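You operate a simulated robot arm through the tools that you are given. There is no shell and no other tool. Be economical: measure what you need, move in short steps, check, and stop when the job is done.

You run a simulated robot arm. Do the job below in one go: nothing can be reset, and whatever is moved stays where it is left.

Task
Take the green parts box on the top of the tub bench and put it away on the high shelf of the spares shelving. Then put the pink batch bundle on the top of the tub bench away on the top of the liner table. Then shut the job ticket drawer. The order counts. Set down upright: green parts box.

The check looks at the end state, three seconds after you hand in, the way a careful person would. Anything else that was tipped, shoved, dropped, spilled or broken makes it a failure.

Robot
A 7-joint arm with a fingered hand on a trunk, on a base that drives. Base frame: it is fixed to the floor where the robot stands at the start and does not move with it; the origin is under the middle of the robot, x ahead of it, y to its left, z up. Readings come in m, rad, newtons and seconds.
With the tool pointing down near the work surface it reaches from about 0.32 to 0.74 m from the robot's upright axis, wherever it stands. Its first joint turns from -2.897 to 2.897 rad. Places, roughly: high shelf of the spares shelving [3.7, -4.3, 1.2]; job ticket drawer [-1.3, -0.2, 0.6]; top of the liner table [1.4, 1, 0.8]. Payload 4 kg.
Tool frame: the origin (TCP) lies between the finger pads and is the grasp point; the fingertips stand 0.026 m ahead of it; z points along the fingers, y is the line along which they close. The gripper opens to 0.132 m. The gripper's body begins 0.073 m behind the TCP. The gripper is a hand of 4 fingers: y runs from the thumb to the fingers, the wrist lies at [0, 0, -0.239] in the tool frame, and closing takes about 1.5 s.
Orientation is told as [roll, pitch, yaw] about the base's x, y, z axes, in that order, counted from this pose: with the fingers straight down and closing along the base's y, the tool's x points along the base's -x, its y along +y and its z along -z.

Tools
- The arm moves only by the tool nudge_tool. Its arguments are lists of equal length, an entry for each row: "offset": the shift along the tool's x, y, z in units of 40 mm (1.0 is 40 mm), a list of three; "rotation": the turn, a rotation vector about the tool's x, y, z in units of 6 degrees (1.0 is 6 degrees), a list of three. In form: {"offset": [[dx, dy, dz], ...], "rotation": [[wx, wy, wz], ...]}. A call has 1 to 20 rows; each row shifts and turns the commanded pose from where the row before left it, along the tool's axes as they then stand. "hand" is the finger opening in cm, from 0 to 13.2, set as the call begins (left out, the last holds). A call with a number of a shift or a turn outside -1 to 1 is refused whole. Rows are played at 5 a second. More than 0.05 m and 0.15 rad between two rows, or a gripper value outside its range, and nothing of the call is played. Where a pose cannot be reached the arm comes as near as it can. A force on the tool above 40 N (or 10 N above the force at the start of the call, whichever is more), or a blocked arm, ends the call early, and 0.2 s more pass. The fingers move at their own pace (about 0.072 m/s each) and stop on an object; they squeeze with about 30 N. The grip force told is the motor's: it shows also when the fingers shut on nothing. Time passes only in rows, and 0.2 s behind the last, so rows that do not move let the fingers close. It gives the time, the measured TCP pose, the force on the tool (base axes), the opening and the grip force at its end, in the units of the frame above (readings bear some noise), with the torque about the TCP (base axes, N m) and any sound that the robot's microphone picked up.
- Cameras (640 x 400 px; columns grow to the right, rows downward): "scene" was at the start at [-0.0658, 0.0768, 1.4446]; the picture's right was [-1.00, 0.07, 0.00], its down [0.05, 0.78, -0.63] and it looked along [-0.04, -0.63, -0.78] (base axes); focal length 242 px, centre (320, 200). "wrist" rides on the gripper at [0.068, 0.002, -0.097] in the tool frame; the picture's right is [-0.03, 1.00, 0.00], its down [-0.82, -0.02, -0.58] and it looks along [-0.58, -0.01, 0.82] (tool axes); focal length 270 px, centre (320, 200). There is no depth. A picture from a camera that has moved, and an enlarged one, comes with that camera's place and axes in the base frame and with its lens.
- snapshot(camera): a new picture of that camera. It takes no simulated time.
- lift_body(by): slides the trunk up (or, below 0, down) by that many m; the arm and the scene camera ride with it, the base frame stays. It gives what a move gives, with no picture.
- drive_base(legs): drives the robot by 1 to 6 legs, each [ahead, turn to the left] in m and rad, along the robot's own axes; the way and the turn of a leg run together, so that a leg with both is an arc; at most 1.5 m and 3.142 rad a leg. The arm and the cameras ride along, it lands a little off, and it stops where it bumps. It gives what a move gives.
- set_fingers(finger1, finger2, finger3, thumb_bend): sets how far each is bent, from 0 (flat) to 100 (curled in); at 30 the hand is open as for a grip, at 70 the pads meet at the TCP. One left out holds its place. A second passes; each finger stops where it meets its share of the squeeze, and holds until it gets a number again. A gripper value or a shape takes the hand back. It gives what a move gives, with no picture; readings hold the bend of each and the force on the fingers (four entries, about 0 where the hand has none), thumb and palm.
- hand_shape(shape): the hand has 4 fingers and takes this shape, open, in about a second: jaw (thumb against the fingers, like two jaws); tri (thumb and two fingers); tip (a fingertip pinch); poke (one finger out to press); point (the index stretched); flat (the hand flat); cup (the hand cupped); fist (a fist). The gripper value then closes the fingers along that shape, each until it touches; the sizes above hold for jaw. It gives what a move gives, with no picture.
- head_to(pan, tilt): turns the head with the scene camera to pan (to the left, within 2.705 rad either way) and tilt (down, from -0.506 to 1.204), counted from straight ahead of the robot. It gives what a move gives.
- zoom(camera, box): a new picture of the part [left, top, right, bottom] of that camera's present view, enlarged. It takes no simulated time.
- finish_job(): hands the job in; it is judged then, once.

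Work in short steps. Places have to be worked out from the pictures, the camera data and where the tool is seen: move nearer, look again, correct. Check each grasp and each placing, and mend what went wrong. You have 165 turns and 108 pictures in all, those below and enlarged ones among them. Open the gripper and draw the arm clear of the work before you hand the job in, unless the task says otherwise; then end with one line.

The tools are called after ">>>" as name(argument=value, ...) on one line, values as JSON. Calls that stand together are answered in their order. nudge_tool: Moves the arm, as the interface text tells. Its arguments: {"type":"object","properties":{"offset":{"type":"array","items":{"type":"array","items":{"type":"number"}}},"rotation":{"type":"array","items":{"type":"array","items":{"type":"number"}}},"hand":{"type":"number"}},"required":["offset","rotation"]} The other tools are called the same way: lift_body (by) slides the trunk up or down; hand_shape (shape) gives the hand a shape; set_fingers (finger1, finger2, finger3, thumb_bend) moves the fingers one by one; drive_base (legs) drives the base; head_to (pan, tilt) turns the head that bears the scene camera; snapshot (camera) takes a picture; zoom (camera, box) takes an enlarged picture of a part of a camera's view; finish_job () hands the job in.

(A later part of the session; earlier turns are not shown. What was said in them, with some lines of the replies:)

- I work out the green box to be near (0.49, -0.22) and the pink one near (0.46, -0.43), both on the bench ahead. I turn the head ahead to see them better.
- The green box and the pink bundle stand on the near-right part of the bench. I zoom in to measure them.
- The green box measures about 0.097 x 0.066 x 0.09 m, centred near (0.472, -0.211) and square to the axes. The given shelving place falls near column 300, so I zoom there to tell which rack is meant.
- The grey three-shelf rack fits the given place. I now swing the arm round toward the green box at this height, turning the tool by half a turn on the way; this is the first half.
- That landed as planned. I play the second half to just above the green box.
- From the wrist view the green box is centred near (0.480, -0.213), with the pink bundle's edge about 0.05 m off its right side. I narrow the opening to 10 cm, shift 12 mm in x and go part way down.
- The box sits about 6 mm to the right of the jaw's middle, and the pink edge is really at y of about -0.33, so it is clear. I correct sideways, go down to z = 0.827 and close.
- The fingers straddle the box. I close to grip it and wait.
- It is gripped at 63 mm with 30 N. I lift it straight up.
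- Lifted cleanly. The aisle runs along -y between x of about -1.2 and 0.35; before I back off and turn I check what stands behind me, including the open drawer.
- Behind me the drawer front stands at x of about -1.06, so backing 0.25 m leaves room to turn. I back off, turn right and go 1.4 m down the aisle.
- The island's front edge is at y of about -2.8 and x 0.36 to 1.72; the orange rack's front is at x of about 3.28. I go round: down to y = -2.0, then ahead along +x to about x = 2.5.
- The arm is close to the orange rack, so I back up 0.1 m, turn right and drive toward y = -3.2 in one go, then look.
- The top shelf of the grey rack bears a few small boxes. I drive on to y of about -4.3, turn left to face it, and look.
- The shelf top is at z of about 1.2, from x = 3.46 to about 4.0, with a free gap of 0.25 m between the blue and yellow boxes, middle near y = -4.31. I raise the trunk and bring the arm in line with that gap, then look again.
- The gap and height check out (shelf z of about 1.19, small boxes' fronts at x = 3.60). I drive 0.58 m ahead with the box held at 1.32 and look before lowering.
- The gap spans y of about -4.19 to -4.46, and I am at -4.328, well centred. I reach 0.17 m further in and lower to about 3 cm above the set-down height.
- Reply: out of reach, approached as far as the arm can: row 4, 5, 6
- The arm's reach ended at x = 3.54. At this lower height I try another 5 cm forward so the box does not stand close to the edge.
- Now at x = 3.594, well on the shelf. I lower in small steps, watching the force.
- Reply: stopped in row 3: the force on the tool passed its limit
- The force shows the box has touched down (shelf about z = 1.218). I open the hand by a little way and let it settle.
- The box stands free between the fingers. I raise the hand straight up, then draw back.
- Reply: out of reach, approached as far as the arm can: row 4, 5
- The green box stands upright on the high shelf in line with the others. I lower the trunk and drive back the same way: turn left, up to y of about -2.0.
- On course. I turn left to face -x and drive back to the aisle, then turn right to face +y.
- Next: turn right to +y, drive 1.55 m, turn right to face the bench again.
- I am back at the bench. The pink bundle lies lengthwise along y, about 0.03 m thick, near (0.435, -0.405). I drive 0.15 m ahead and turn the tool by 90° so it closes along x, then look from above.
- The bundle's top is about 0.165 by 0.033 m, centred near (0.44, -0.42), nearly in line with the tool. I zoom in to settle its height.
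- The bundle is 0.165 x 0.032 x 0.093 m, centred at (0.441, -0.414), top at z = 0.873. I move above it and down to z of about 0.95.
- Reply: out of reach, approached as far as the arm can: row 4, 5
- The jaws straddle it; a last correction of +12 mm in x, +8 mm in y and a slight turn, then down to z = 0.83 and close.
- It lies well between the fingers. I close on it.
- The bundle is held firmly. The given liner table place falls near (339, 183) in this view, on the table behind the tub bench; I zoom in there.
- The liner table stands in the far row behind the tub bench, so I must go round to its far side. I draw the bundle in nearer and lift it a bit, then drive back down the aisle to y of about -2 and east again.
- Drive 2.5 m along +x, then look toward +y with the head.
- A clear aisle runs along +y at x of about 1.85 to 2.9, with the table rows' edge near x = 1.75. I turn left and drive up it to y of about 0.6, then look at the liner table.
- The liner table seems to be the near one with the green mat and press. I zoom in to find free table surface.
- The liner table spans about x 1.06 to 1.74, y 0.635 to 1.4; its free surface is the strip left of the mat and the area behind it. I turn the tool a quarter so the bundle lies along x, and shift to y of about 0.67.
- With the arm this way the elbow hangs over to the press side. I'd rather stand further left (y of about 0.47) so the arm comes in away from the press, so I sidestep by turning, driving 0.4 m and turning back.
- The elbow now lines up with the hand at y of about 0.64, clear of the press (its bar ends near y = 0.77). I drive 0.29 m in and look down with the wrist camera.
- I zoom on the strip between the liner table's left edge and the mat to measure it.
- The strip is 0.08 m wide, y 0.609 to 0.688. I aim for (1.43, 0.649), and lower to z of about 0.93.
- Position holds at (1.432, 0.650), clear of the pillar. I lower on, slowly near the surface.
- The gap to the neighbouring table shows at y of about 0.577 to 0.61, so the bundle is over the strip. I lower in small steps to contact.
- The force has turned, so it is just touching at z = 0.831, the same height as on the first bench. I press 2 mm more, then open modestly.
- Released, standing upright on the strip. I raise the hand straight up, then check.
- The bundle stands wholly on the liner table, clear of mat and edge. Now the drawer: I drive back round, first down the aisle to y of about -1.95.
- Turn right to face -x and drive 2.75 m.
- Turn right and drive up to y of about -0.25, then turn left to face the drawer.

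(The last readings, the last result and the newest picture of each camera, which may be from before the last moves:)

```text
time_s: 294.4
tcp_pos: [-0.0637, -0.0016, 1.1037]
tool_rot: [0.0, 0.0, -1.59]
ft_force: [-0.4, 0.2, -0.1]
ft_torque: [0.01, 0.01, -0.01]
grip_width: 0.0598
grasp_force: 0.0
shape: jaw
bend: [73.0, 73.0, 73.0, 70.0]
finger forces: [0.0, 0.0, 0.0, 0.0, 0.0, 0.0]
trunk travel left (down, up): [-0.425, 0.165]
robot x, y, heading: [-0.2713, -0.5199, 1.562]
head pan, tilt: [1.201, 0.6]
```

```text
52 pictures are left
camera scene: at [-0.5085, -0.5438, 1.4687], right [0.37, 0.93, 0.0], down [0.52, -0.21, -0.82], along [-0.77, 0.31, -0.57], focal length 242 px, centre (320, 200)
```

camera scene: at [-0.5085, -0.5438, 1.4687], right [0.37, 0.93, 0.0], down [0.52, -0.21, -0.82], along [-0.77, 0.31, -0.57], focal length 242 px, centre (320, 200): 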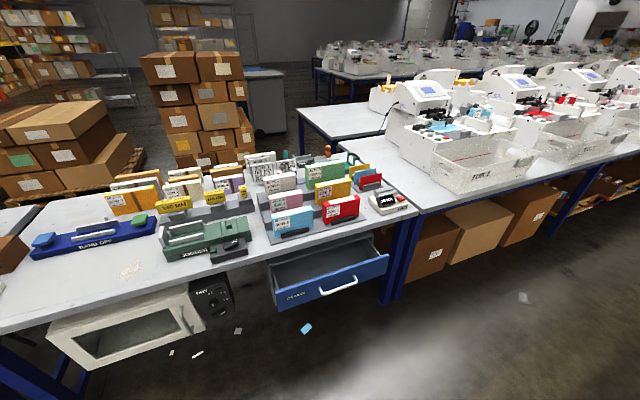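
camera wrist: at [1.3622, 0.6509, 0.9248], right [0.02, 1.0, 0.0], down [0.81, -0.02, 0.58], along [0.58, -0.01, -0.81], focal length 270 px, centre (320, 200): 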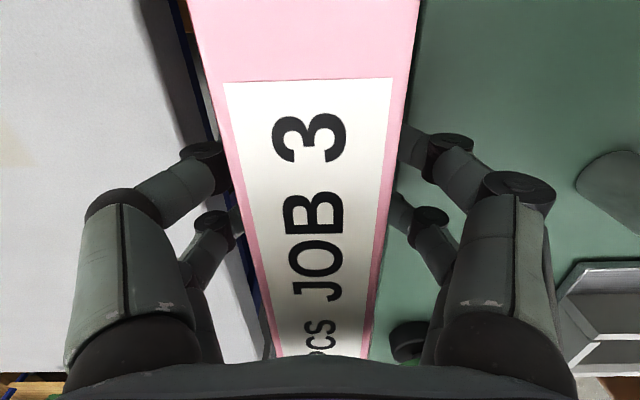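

>>> zoom(camera="scene", box=[240, 200, 420, 320])

```text
3.33 times, centred on (330, 260) of scene
camera zoom: at [-0.5085, -0.5438, 1.4687], right [0.37, 0.93, 0.0], down [0.52, -0.21, -0.82], along [-0.77, 0.31, -0.57], focal length 805 px, centre (287, 0)
```

zoom: 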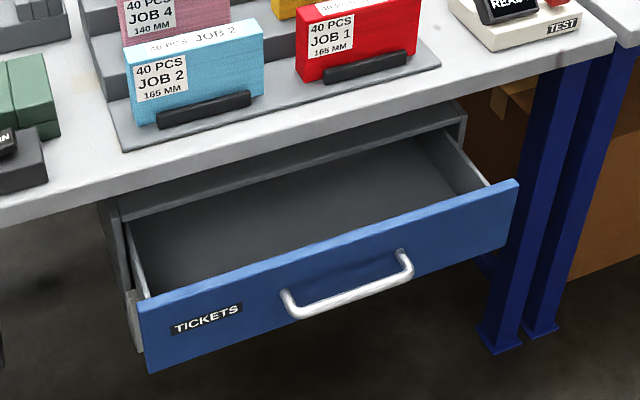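

The drawer is labelled "TICKETS"; its handle triangulates to (-1.054, -0.238, 0.606), and it stands out about 0.13 m. I drive level with it and turn to face it.

>>> drive_base(legs=[[0.28, 0], [0, 1.58]])

>>> head_to(pan=0.0, tilt=0.75)

>>> hand_shape(shape="fist")

>>> snapshot(camera="scene")

>>> snapshot(camera="wrist")

```text
time_s: 300.2
tcp_pos: [-0.786, -0.0249, 1.1036]
tool_rot: [0.001, -0.002, -0.024]
ft_force: [-0.4, 0.3, -0.3]
ft_torque: [-0.03, 0.0, -0.01]
grip_width: 0.0596
grasp_force: 0.0
shape: jaw
bend: [73.0, 73.0, 73.0, 70.0]
finger forces: [0.0, 0.0, 0.0, 0.1, 0.0, 0.0]
trunk travel left (down, up): [-0.425, 0.165]
robot x, y, heading: [-0.2711, -0.2344, 3.127]
head pan, tilt: [1.201, 0.6]
```

```text
time_s: 301.6
tcp_pos: [-0.7859, -0.0242, 1.1029]
tool_rot: [0.001, -0.003, -0.024]
ft_force: [0.4, 0.4, 0.4]
ft_torque: [-0.02, 0.0, -0.03]
grip_width: 0.0598
grasp_force: 0.0
shape: jaw
bend: [73.0, 73.0, 73.0, 70.0]
finger forces: [0.1, 0.0, 0.1, 0.0, 0.1, 0.2]
trunk travel left (down, up): [-0.425, 0.165]
robot x, y, heading: [-0.268, -0.2379, 3.126]
head pan, tilt: [0.0, 0.75]
```

```text
time_s: 302.5
tcp_pos: [-0.788, -0.0253, 1.1041]
tool_rot: [0.0, -0.001, -0.024]
ft_force: [-0.3, -1.7, 0.7]
ft_torque: [-0.01, 0.0, -0.04]
grip_width: 0.0
grasp_force: 0.1
shape: fist
bend: [100.0, 100.0, 100.0, 53.0]
finger forces: [0.1, 0.0, 0.0, 0.0, 0.1, 0.1]
trunk travel left (down, up): [-0.425, 0.165]
robot x, y, heading: [-0.2716, -0.2357, 3.122]
head pan, tilt: [0.0, 0.75]
```

```text
50 pictures are left
camera scene: at [-0.2972, -0.3889, 1.4559], right [0.01, 1.0, 0.0], down [0.68, -0.01, -0.73], along [-0.73, 0.01, -0.68], focal length 242 px, centre (320, 200)
```

scene: 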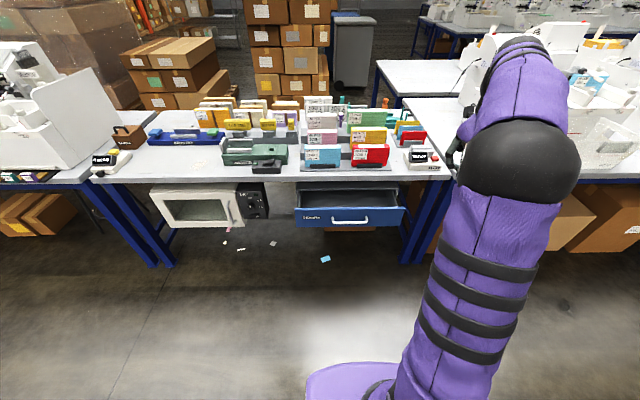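

```text
49 pictures are left
camera wrist: at [-0.8561, -0.022, 1.2009], right [0.05, 1.0, 0.0], down [0.81, -0.04, 0.58], along [0.58, -0.03, -0.82], focal length 270 px, centre (320, 200)
```

wrist: 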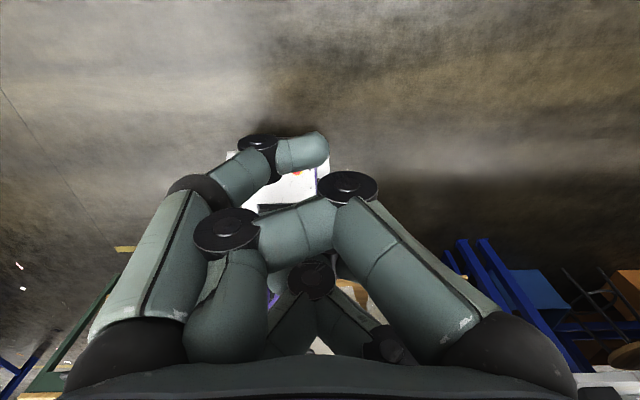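

I shift the fist to the drawer's middle line and tilt the hand from down to forward, at this height, still short of the bench.

>>> nudge_tool(offset=[[0, -0.9, 0], [0, -0.9, 0], [0, -0.9, 0], [0, -0.9, 0], [0, -0.9, 0], [0, -0.9, 0], [0.5, 0, 0], [0.5, 0, 0]], rotation=[[0, 0, 0], [0, 0, 0], [0, 0, 0], [0, 0, 0], [0, 0, 0], [0, 0, 0], [0, 0, 0], [0, 0, 0]])

>>> nudge_tool(offset=[[0, 0, 0], [0, 0, 0], [0, 0, 0], [0, 0, 0], [0, 0, 0], [0, 0, 0], [0, 0, 0], [0, 0, 0], [0, 0, 0], [0, 0, 0], [0, 0, 0], [0, 0, 0], [0, 0, 0], [0, 0, 0]], rotation=[[0, 1, 0], [0, 1, 0], [0, 1, 0], [0, 1, 0], [0, 1, 0], [0, 1, 0], [0, 1, 0], [0, 1, 0], [0, 1, 0], [0, 1, 0], [0, 1, 0], [0, 1, 0], [0, 1, 0], [0, 1, 0]])

>>> snapshot(camera="scene")

```text
time_s: 304.3
tcp_pos: [-0.8313, -0.2418, 1.1024]
tool_rot: [0.001, -0.003, -0.024]
ft_force: [-0.6, -0.9, -1.0]
ft_torque: [0.02, 0.01, 0.01]
grip_width: 0.0003
grasp_force: 0.1
shape: fist
bend: [100.0, 100.0, 100.0, 53.0]
finger forces: [0.0, 0.0, 0.1, 0.0, 0.0, 0.0]
trunk travel left (down, up): [-0.425, 0.165]
robot x, y, heading: [-0.2727, -0.2338, 3.126]
head pan, tilt: [0.0, 0.75]
```

```text
time_s: 307.3
tcp_pos: [-0.8306, -0.2403, 1.103]
tool_rot: [0.005, 1.466, -0.02]
ft_force: [-0.1, -0.7, 0.0]
ft_torque: [-0.02, 0.0, 0.02]
grip_width: 0.0001
grasp_force: 0.0
shape: fist
bend: [100.0, 100.0, 100.0, 53.0]
finger forces: [0.0, 0.1, 0.0, 0.0, 0.0, 0.0]
trunk travel left (down, up): [-0.425, 0.165]
robot x, y, heading: [-0.2744, -0.2373, 3.129]
head pan, tilt: [0.0, 0.75]
```

```text
48 pictures are left
camera scene: at [-0.2971, -0.3891, 1.4558], right [0.01, 1.0, 0.0], down [0.68, -0.01, -0.73], along [-0.73, 0.01, -0.68], focal length 242 px, centre (320, 200)
```

scene: 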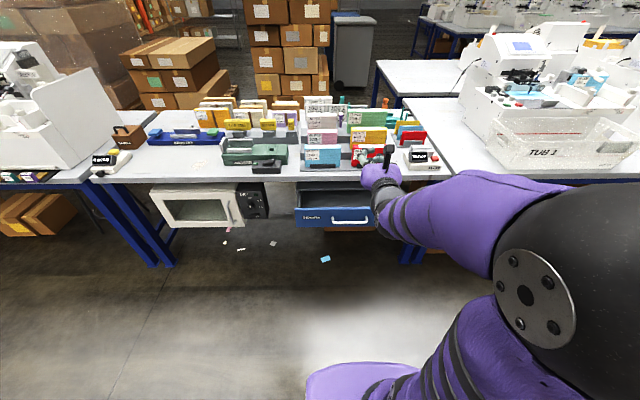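

The hand points forward nicely. I lower the trunk by 0.40 m and the hand to handle height.

>>> lift_body(by=-0.4)

>>> nudge_tool(offset=[[-0.6, 0, 0], [-0.6, 0, 0], [-0.6, 0, 0], [-0.5, 0, 0]], rotation=[[0, 0.3, 0], [0, 0.3, 0], [0, 0.3, 0], [0, 0.1, 0]])

>>> snapshot(camera="scene")

>>> snapshot(camera="wrist")

```text
time_s: 311.1
tcp_pos: [-0.8316, -0.2409, 0.7038]
tool_rot: [-0.004, 1.464, -0.026]
ft_force: [0.2, 0.1, 0.2]
ft_torque: [0.04, -0.02, -0.02]
grip_width: 0.0001
grasp_force: 0.0
shape: fist
bend: [100.0, 100.0, 100.0, 53.0]
finger forces: [0.0, 0.0, 0.0, 0.1, 0.0, 0.0]
trunk travel left (down, up): [-0.025, 0.565]
robot x, y, heading: [-0.2736, -0.2327, 3.127]
head pan, tilt: [0.0, 0.75]
```

```text
time_s: 312.1
tcp_pos: [-0.8413, -0.2406, 0.616]
tool_rot: [1.752, 1.571, 1.727]
ft_force: [0.4, 1.4, 0.3]
ft_torque: [0.02, -0.03, -0.03]
grip_width: 0.0
grasp_force: 0.1
shape: fist
bend: [100.0, 100.0, 100.0, 53.0]
finger forces: [0.0, 0.1, 0.0, 0.0, 0.1, 0.0]
out of reach, approached as far as the arm can: row 2, 3, 4
trunk travel left (down, up): [-0.025, 0.565]
robot x, y, heading: [-0.2734, -0.2344, 3.124]
head pan, tilt: [0.0, 0.75]
```

```text
47 pictures are left
camera scene: at [-0.2969, -0.389, 1.0559], right [0.01, 1.0, 0.0], down [0.68, -0.01, -0.73], along [-0.73, 0.01, -0.68], focal length 242 px, centre (320, 200)
```

scene: 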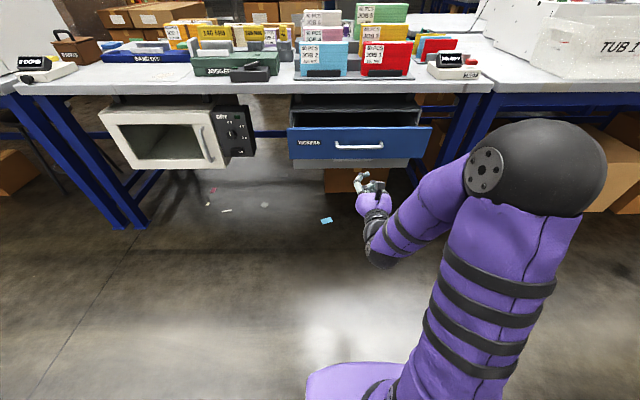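

```text
46 pictures are left
camera wrist: at [-0.7466, -0.2415, 0.6855], right [0.03, 1.0, -0.03], down [0.58, -0.04, -0.82], along [-0.82, 0.01, -0.58], focal length 270 px, centre (320, 200)
```

wrist: 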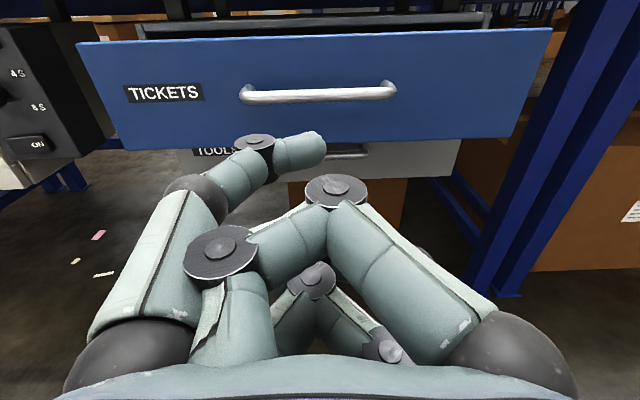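

The fist faces the handle (z of about 0.61). I drive 0.13 m nearer, then check before pushing.

>>> drive_base(legs=[[0.12, 0]])

>>> snapshot(camera="wrist")

>>> zoom(camera="scene", box=[260, 60, 480, 260])

```text
time_s: 313.3
tcp_pos: [-0.9597, -0.2362, 0.6166]
tool_rot: [-0.208, 1.57, -0.233]
ft_force: [-0.1, -0.2, 0.0]
ft_torque: [0.0, 0.02, -0.02]
grip_width: 0.0
grasp_force: 0.2
shape: fist
bend: [100.0, 100.0, 100.0, 53.0]
finger forces: [0.0, 0.0, 0.1, 0.1, 0.1, 0.1]
trunk travel left (down, up): [-0.025, 0.565]
robot x, y, heading: [-0.3902, -0.2372, 3.122]
head pan, tilt: [0.0, 0.75]
```

```text
45 pictures are left
camera wrist: at [-0.8652, -0.2389, 0.6855], right [0.03, 1.0, -0.03], down [0.58, -0.04, -0.82], along [-0.82, 0.01, -0.58], focal length 270 px, centre (320, 200)
```

wrist: 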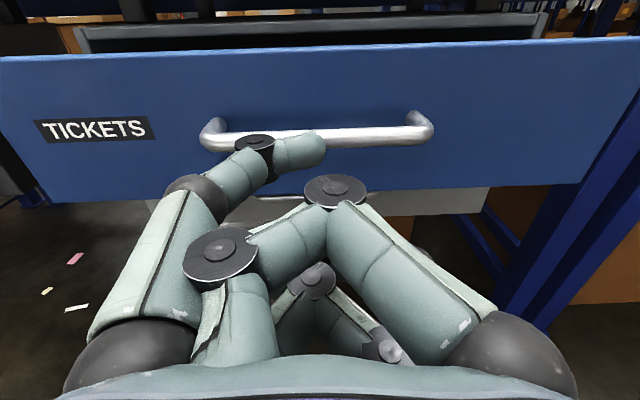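

```text
2.00 times, centred on (370, 160) of scene
camera zoom: at [-0.4158, -0.3872, 1.0559], right [0.02, 1.0, 0.0], down [0.68, -0.01, -0.73], along [-0.73, 0.01, -0.68], focal length 483 px, centre (220, 280)
```

zoom: 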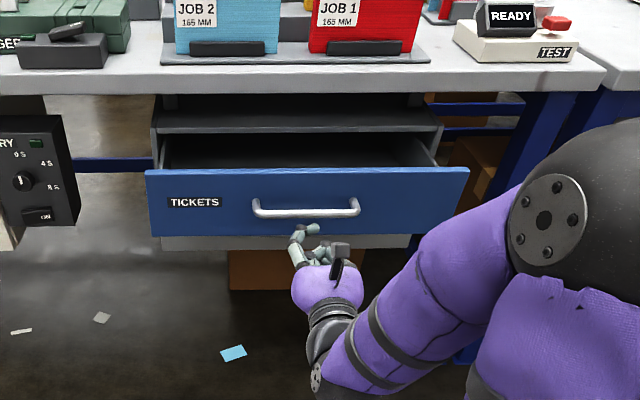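

The fist lines up with the handle bar. I push forward in small steps.

>>> nudge_tool(offset=[[0, 0, 0.5], [0, 0, 0.5], [0, 0, 0.5], [0, 0, 0.5], [0, 0, 0.5], [0, 0, 0.5]], rotation=[[0, 0, 0], [0, 0, 0], [0, 0, 0], [0, 0, 0], [0, 0, 0], [0, 0, 0]])

>>> snapshot(camera="wrist")

```text
time_s: 314.7
tcp_pos: [-1.0816, -0.2351, 0.6146]
tool_rot: [-0.024, 1.565, -0.05]
ft_force: [1.8, 0.1, -9.2]
ft_torque: [-0.02, 0.07, 0.0]
grip_width: 0.0
grasp_force: 0.0
shape: fist
bend: [100.0, 100.0, 100.0, 53.0]
finger forces: [0.1, 8.6, 0.1, 0.0, 0.0, 0.0]
trunk travel left (down, up): [-0.025, 0.565]
robot x, y, heading: [-0.3892, -0.2323, 3.126]
head pan, tilt: [0.0, 0.75]
```

```text
43 pictures are left
camera wrist: at [-0.987, -0.2365, 0.6836], right [0.03, 1.0, -0.03], down [0.58, -0.04, -0.81], along [-0.81, 0.01, -0.58], focal length 270 px, centre (320, 200)
```

wrist: 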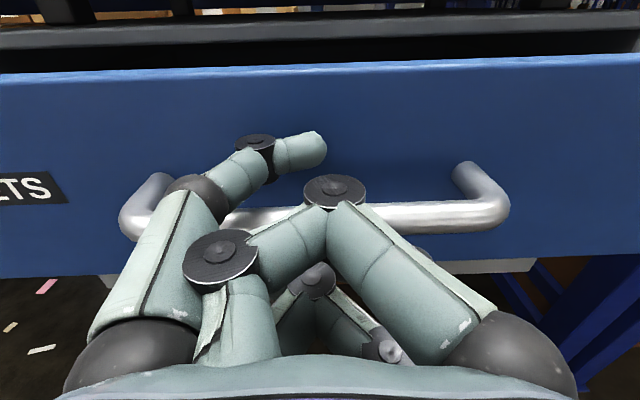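

The handle has moved back by 3 to 5 cm, so the push works, but contact is below the bar's middle. I ease off, raise 1.2 cm, and push on.

>>> nudge_tool(offset=[[0, 0, -0.4], [0.3, 0, 0], [0, 0, 0.4], [0, 0, 0.4], [0, 0, 0.4], [0, 0, 0.4]], rotation=[[0, 0, 0], [0, 0, 0], [0, 0, 0], [0, 0, 0], [0, 0, 0], [0, 0, 0]])

>>> snapshot(camera="wrist")

>>> zoom(camera="scene", box=[260, 60, 480, 260])

```text
time_s: 316.1
tcp_pos: [-1.129, -0.2346, 0.6284]
tool_rot: [0.038, 1.569, 0.011]
ft_force: [0.4, 0.6, 0.4]
ft_torque: [0.01, 0.0, 0.0]
grip_width: 0.0003
grasp_force: 0.1
shape: fist
bend: [100.0, 100.0, 100.0, 53.0]
finger forces: [0.0, 0.4, 0.0, 0.0, 0.0, 0.0]
trunk travel left (down, up): [-0.025, 0.565]
robot x, y, heading: [-0.3909, -0.2365, 3.127]
head pan, tilt: [0.0, 0.75]
```

```text
42 pictures are left
camera wrist: at [-1.0337, -0.2351, 0.6976], right [0.03, 1.0, -0.03], down [0.58, -0.04, -0.82], along [-0.82, 0.01, -0.58], focal length 270 px, centre (320, 200)
```

wrist: 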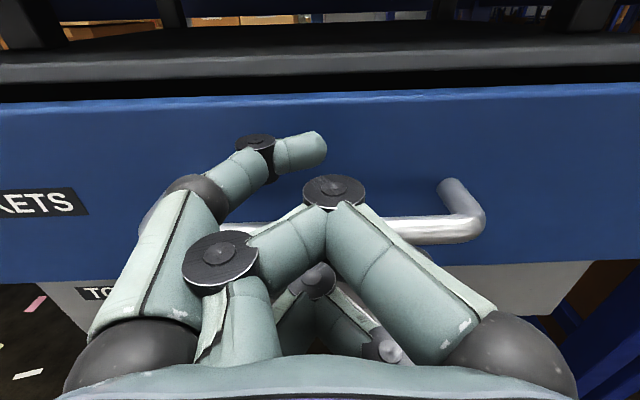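

```text
2.00 times, centred on (370, 160) of scene
camera zoom: at [-0.4158, -0.3872, 1.0558], right [0.02, 1.0, 0.0], down [0.68, -0.01, -0.73], along [-0.73, 0.01, -0.68], focal length 483 px, centre (220, 280)
```

zoom: 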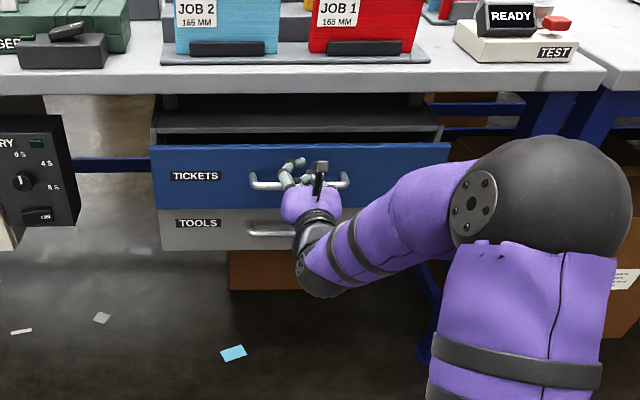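

The drawer is going in steadily; the TOOLS drawer's front beneath shows the shut plane, some 5 cm on. I push further.

>>> nudge_tool(offset=[[0, 0, 0.4], [0, 0, 0.4], [0, 0, 0.4]], rotation=[[0, 0, 0], [0, 0, 0], [0, 0, 0]])

>>> zoom(camera="scene", box=[260, 60, 480, 260])

```text
time_s: 316.8
tcp_pos: [-1.1623, -0.2321, 0.6282]
tool_rot: [0.37, 1.568, 0.339]
ft_force: [27.8, -0.7, 5.7]
ft_torque: [0.0, -0.54, 0.0]
grip_width: 0.0
grasp_force: 0.0
shape: fist
bend: [100.0, 100.0, 100.0, 53.0]
finger forces: [0.0, 27.8, 0.0, 0.0, 0.0, 0.1]
trunk travel left (down, up): [-0.025, 0.565]
robot x, y, heading: [-0.3899, -0.2349, 3.124]
head pan, tilt: [0.0, 0.75]
stopped in row 3: the force on the tool passed its limit (the readings are from after the stop); the commanded pose is now the measured one
```

```text
2.00 times, centred on (370, 160) of scene
camera zoom: at [-0.4135, -0.3872, 1.056], right [0.02, 1.0, 0.0], down [0.68, -0.01, -0.73], along [-0.73, 0.01, -0.68], focal length 483 px, centre (220, 280)
```

zoom: 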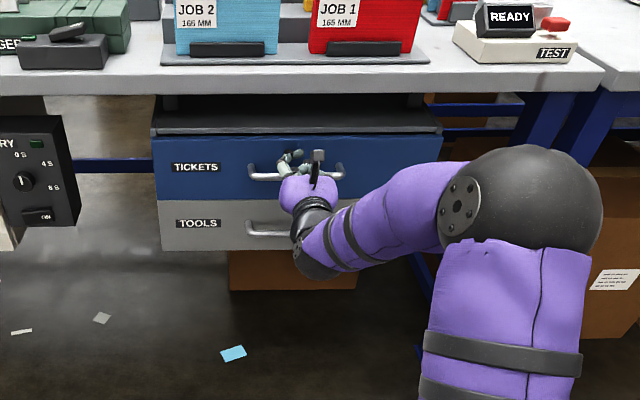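

The force rose to about 28 N and the front looks flush with the cabinet: it seems shut. I draw back straight and check.

>>> nudge_tool(offset=[[0, 0, -0.4], [0, 0, -0.6], [0, 0, -0.8], [0, 0, -0.8], [0, 0, -0.8], [0, 0, -0.8]], rotation=[[0, 0, 0], [0, 0, 0], [0, 0, 0], [0, 0, 0], [0, 0, 0], [0, 0, 0]])

>>> snapshot(camera="wrist")

>>> zoom(camera="scene", box=[300, 80, 420, 200])

```text
time_s: 318.2
tcp_pos: [-0.9948, -0.2391, 0.6298]
tool_rot: [0.148, 1.566, 0.122]
ft_force: [0.0, -0.1, -0.3]
ft_torque: [0.01, -0.01, 0.02]
grip_width: 0.0
grasp_force: 0.1
shape: fist
bend: [100.0, 100.0, 100.0, 53.0]
finger forces: [0.1, 0.0, 0.0, 0.0, 0.1, 0.1]
trunk travel left (down, up): [-0.025, 0.565]
robot x, y, heading: [-0.39, -0.2333, 3.123]
head pan, tilt: [0.0, 0.75]
```

```text
39 pictures are left
camera wrist: at [-0.8995, -0.2404, 0.6985], right [0.03, 1.0, -0.02], down [0.58, -0.04, -0.81], along [-0.81, 0.01, -0.58], focal length 270 px, centre (320, 200)
```

wrist: 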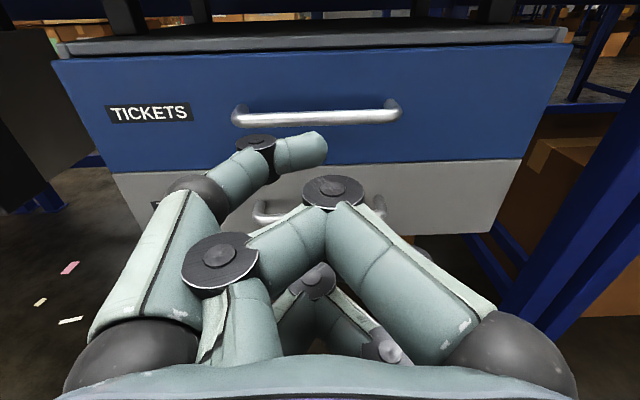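

```text
3.33 times, centred on (360, 140) of scene
camera zoom: at [-0.4158, -0.3871, 1.0558], right [0.02, 1.0, 0.0], down [0.68, -0.01, -0.73], along [-0.73, 0.01, -0.68], focal length 805 px, centre (187, 400)
```

zoom: 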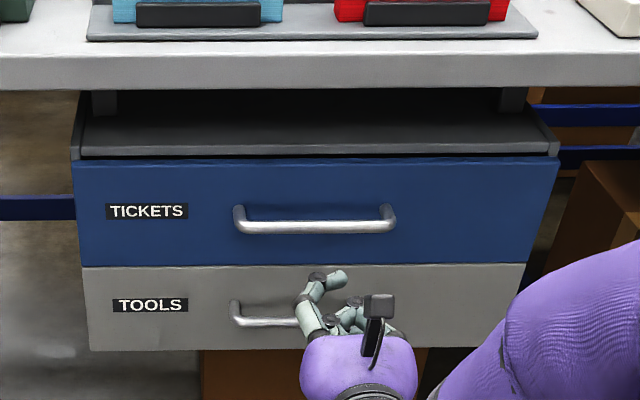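

It looks shut and flush. To be sure it is right home, I give it one more push and compare where the hand stops.

>>> nudge_tool(offset=[[0, 0, 0.8], [0, 0, 0.8], [0, 0, 0.8], [0, 0, 0.8], [0, 0, 0.6], [0, 0, 0.4], [0, 0, 0.3], [0, 0, 0.3]], rotation=[[0, 0, 0], [0, 0, 0], [0, 0, 0], [0, 0, 0], [0, 0, 0], [0, 0, 0], [0, 0, 0], [0, 0, 0]])

>>> nudge_tool(offset=[[0, 0, -0.4], [0, 0, -0.6], [0, 0, -0.8], [0, 0, -0.8], [0, 0, -0.8], [0, 0, -0.8]], rotation=[[0, 0, 0], [0, 0, 0], [0, 0, 0], [0, 0, 0], [0, 0, 0], [0, 0, 0]])

>>> drive_base(legs=[[-0.12, 0]])

>>> snapshot(camera="scene")

```text
time_s: 319.7
tcp_pos: [-1.1623, -0.2336, 0.6245]
tool_rot: [0.195, 1.562, 0.166]
ft_force: [27.7, 0.8, 6.2]
ft_torque: [-0.01, -0.53, -0.01]
grip_width: 0.0
grasp_force: 0.1
shape: fist
bend: [100.0, 100.0, 100.0, 53.0]
finger forces: [0.0, 26.7, 0.2, 0.0, 0.0, 0.0]
trunk travel left (down, up): [-0.025, 0.565]
robot x, y, heading: [-0.3879, -0.2341, 3.124]
head pan, tilt: [0.0, 0.75]
stopped in row 7: the force on the tool passed its limit (the readings are from after the stop); the commanded pose is now the measured one
```

```text
time_s: 321.1
tcp_pos: [-0.9986, -0.2389, 0.6265]
tool_rot: [0.105, 1.557, 0.077]
ft_force: [0.0, 0.0, 0.1]
ft_torque: [-0.03, -0.02, 0.02]
grip_width: 0.0
grasp_force: 0.0
shape: fist
bend: [100.0, 100.0, 100.0, 53.0]
finger forces: [0.0, 0.0, 0.1, 0.0, 0.0, 0.1]
trunk travel left (down, up): [-0.025, 0.565]
robot x, y, heading: [-0.3908, -0.235, 3.127]
head pan, tilt: [0.0, 0.75]
```

```text
time_s: 322.4
tcp_pos: [-0.8764, -0.2401, 0.6261]
tool_rot: [0.137, 1.559, 0.105]
ft_force: [-0.7, 0.2, -0.4]
ft_torque: [-0.02, -0.02, -0.02]
grip_width: 0.0
grasp_force: 0.1
shape: fist
bend: [100.0, 100.0, 100.0, 53.0]
finger forces: [0.0, 0.1, 0.0, 0.0, 0.0, 0.1]
trunk travel left (down, up): [-0.025, 0.565]
robot x, y, heading: [-0.2691, -0.2373, 3.124]
head pan, tilt: [0.0, 0.75]
```

```text
37 pictures are left
camera scene: at [-0.2928, -0.3892, 1.0559], right [0.02, 1.0, 0.0], down [0.68, -0.01, -0.73], along [-0.73, 0.01, -0.68], focal length 242 px, centre (320, 200)
```

scene: 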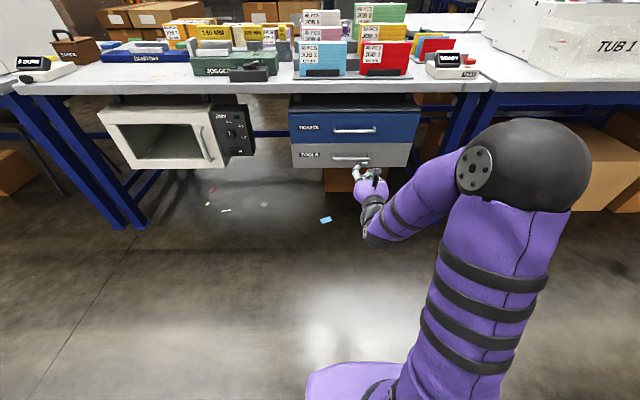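

It stopped at the same place (x = -1.162), so the drawer is fully shut. I open the hand, now well clear, and hand in.

>>> hand_shape(shape="jaw")

>>> finish_job()

```text
time_s: 323.2
tcp_pos: [-0.8767, -0.2413, 0.6264]
tool_rot: [0.127, 1.559, 0.101]
ft_force: [0.7, 0.2, 0.5]
ft_torque: [0.0, 0.02, 0.0]
grip_width: 0.132
grasp_force: 0.0
shape: jaw
bend: [30.0, 30.0, 30.0, 30.0]
finger forces: [0.0, 0.0, 0.0, 0.0, 0.1, 0.2]
trunk travel left (down, up): [-0.025, 0.565]
robot x, y, heading: [-0.262, -0.2353, 3.123]
head pan, tilt: [0.0, 0.75]
```

```text
The job is handed in.
```

The job is handed in, done in the order you gave: the green parts box stands upright on the high shelf of the spares shelving, the pink batch bundle stands on the liner table, and the job ticket drawer is fully shut.
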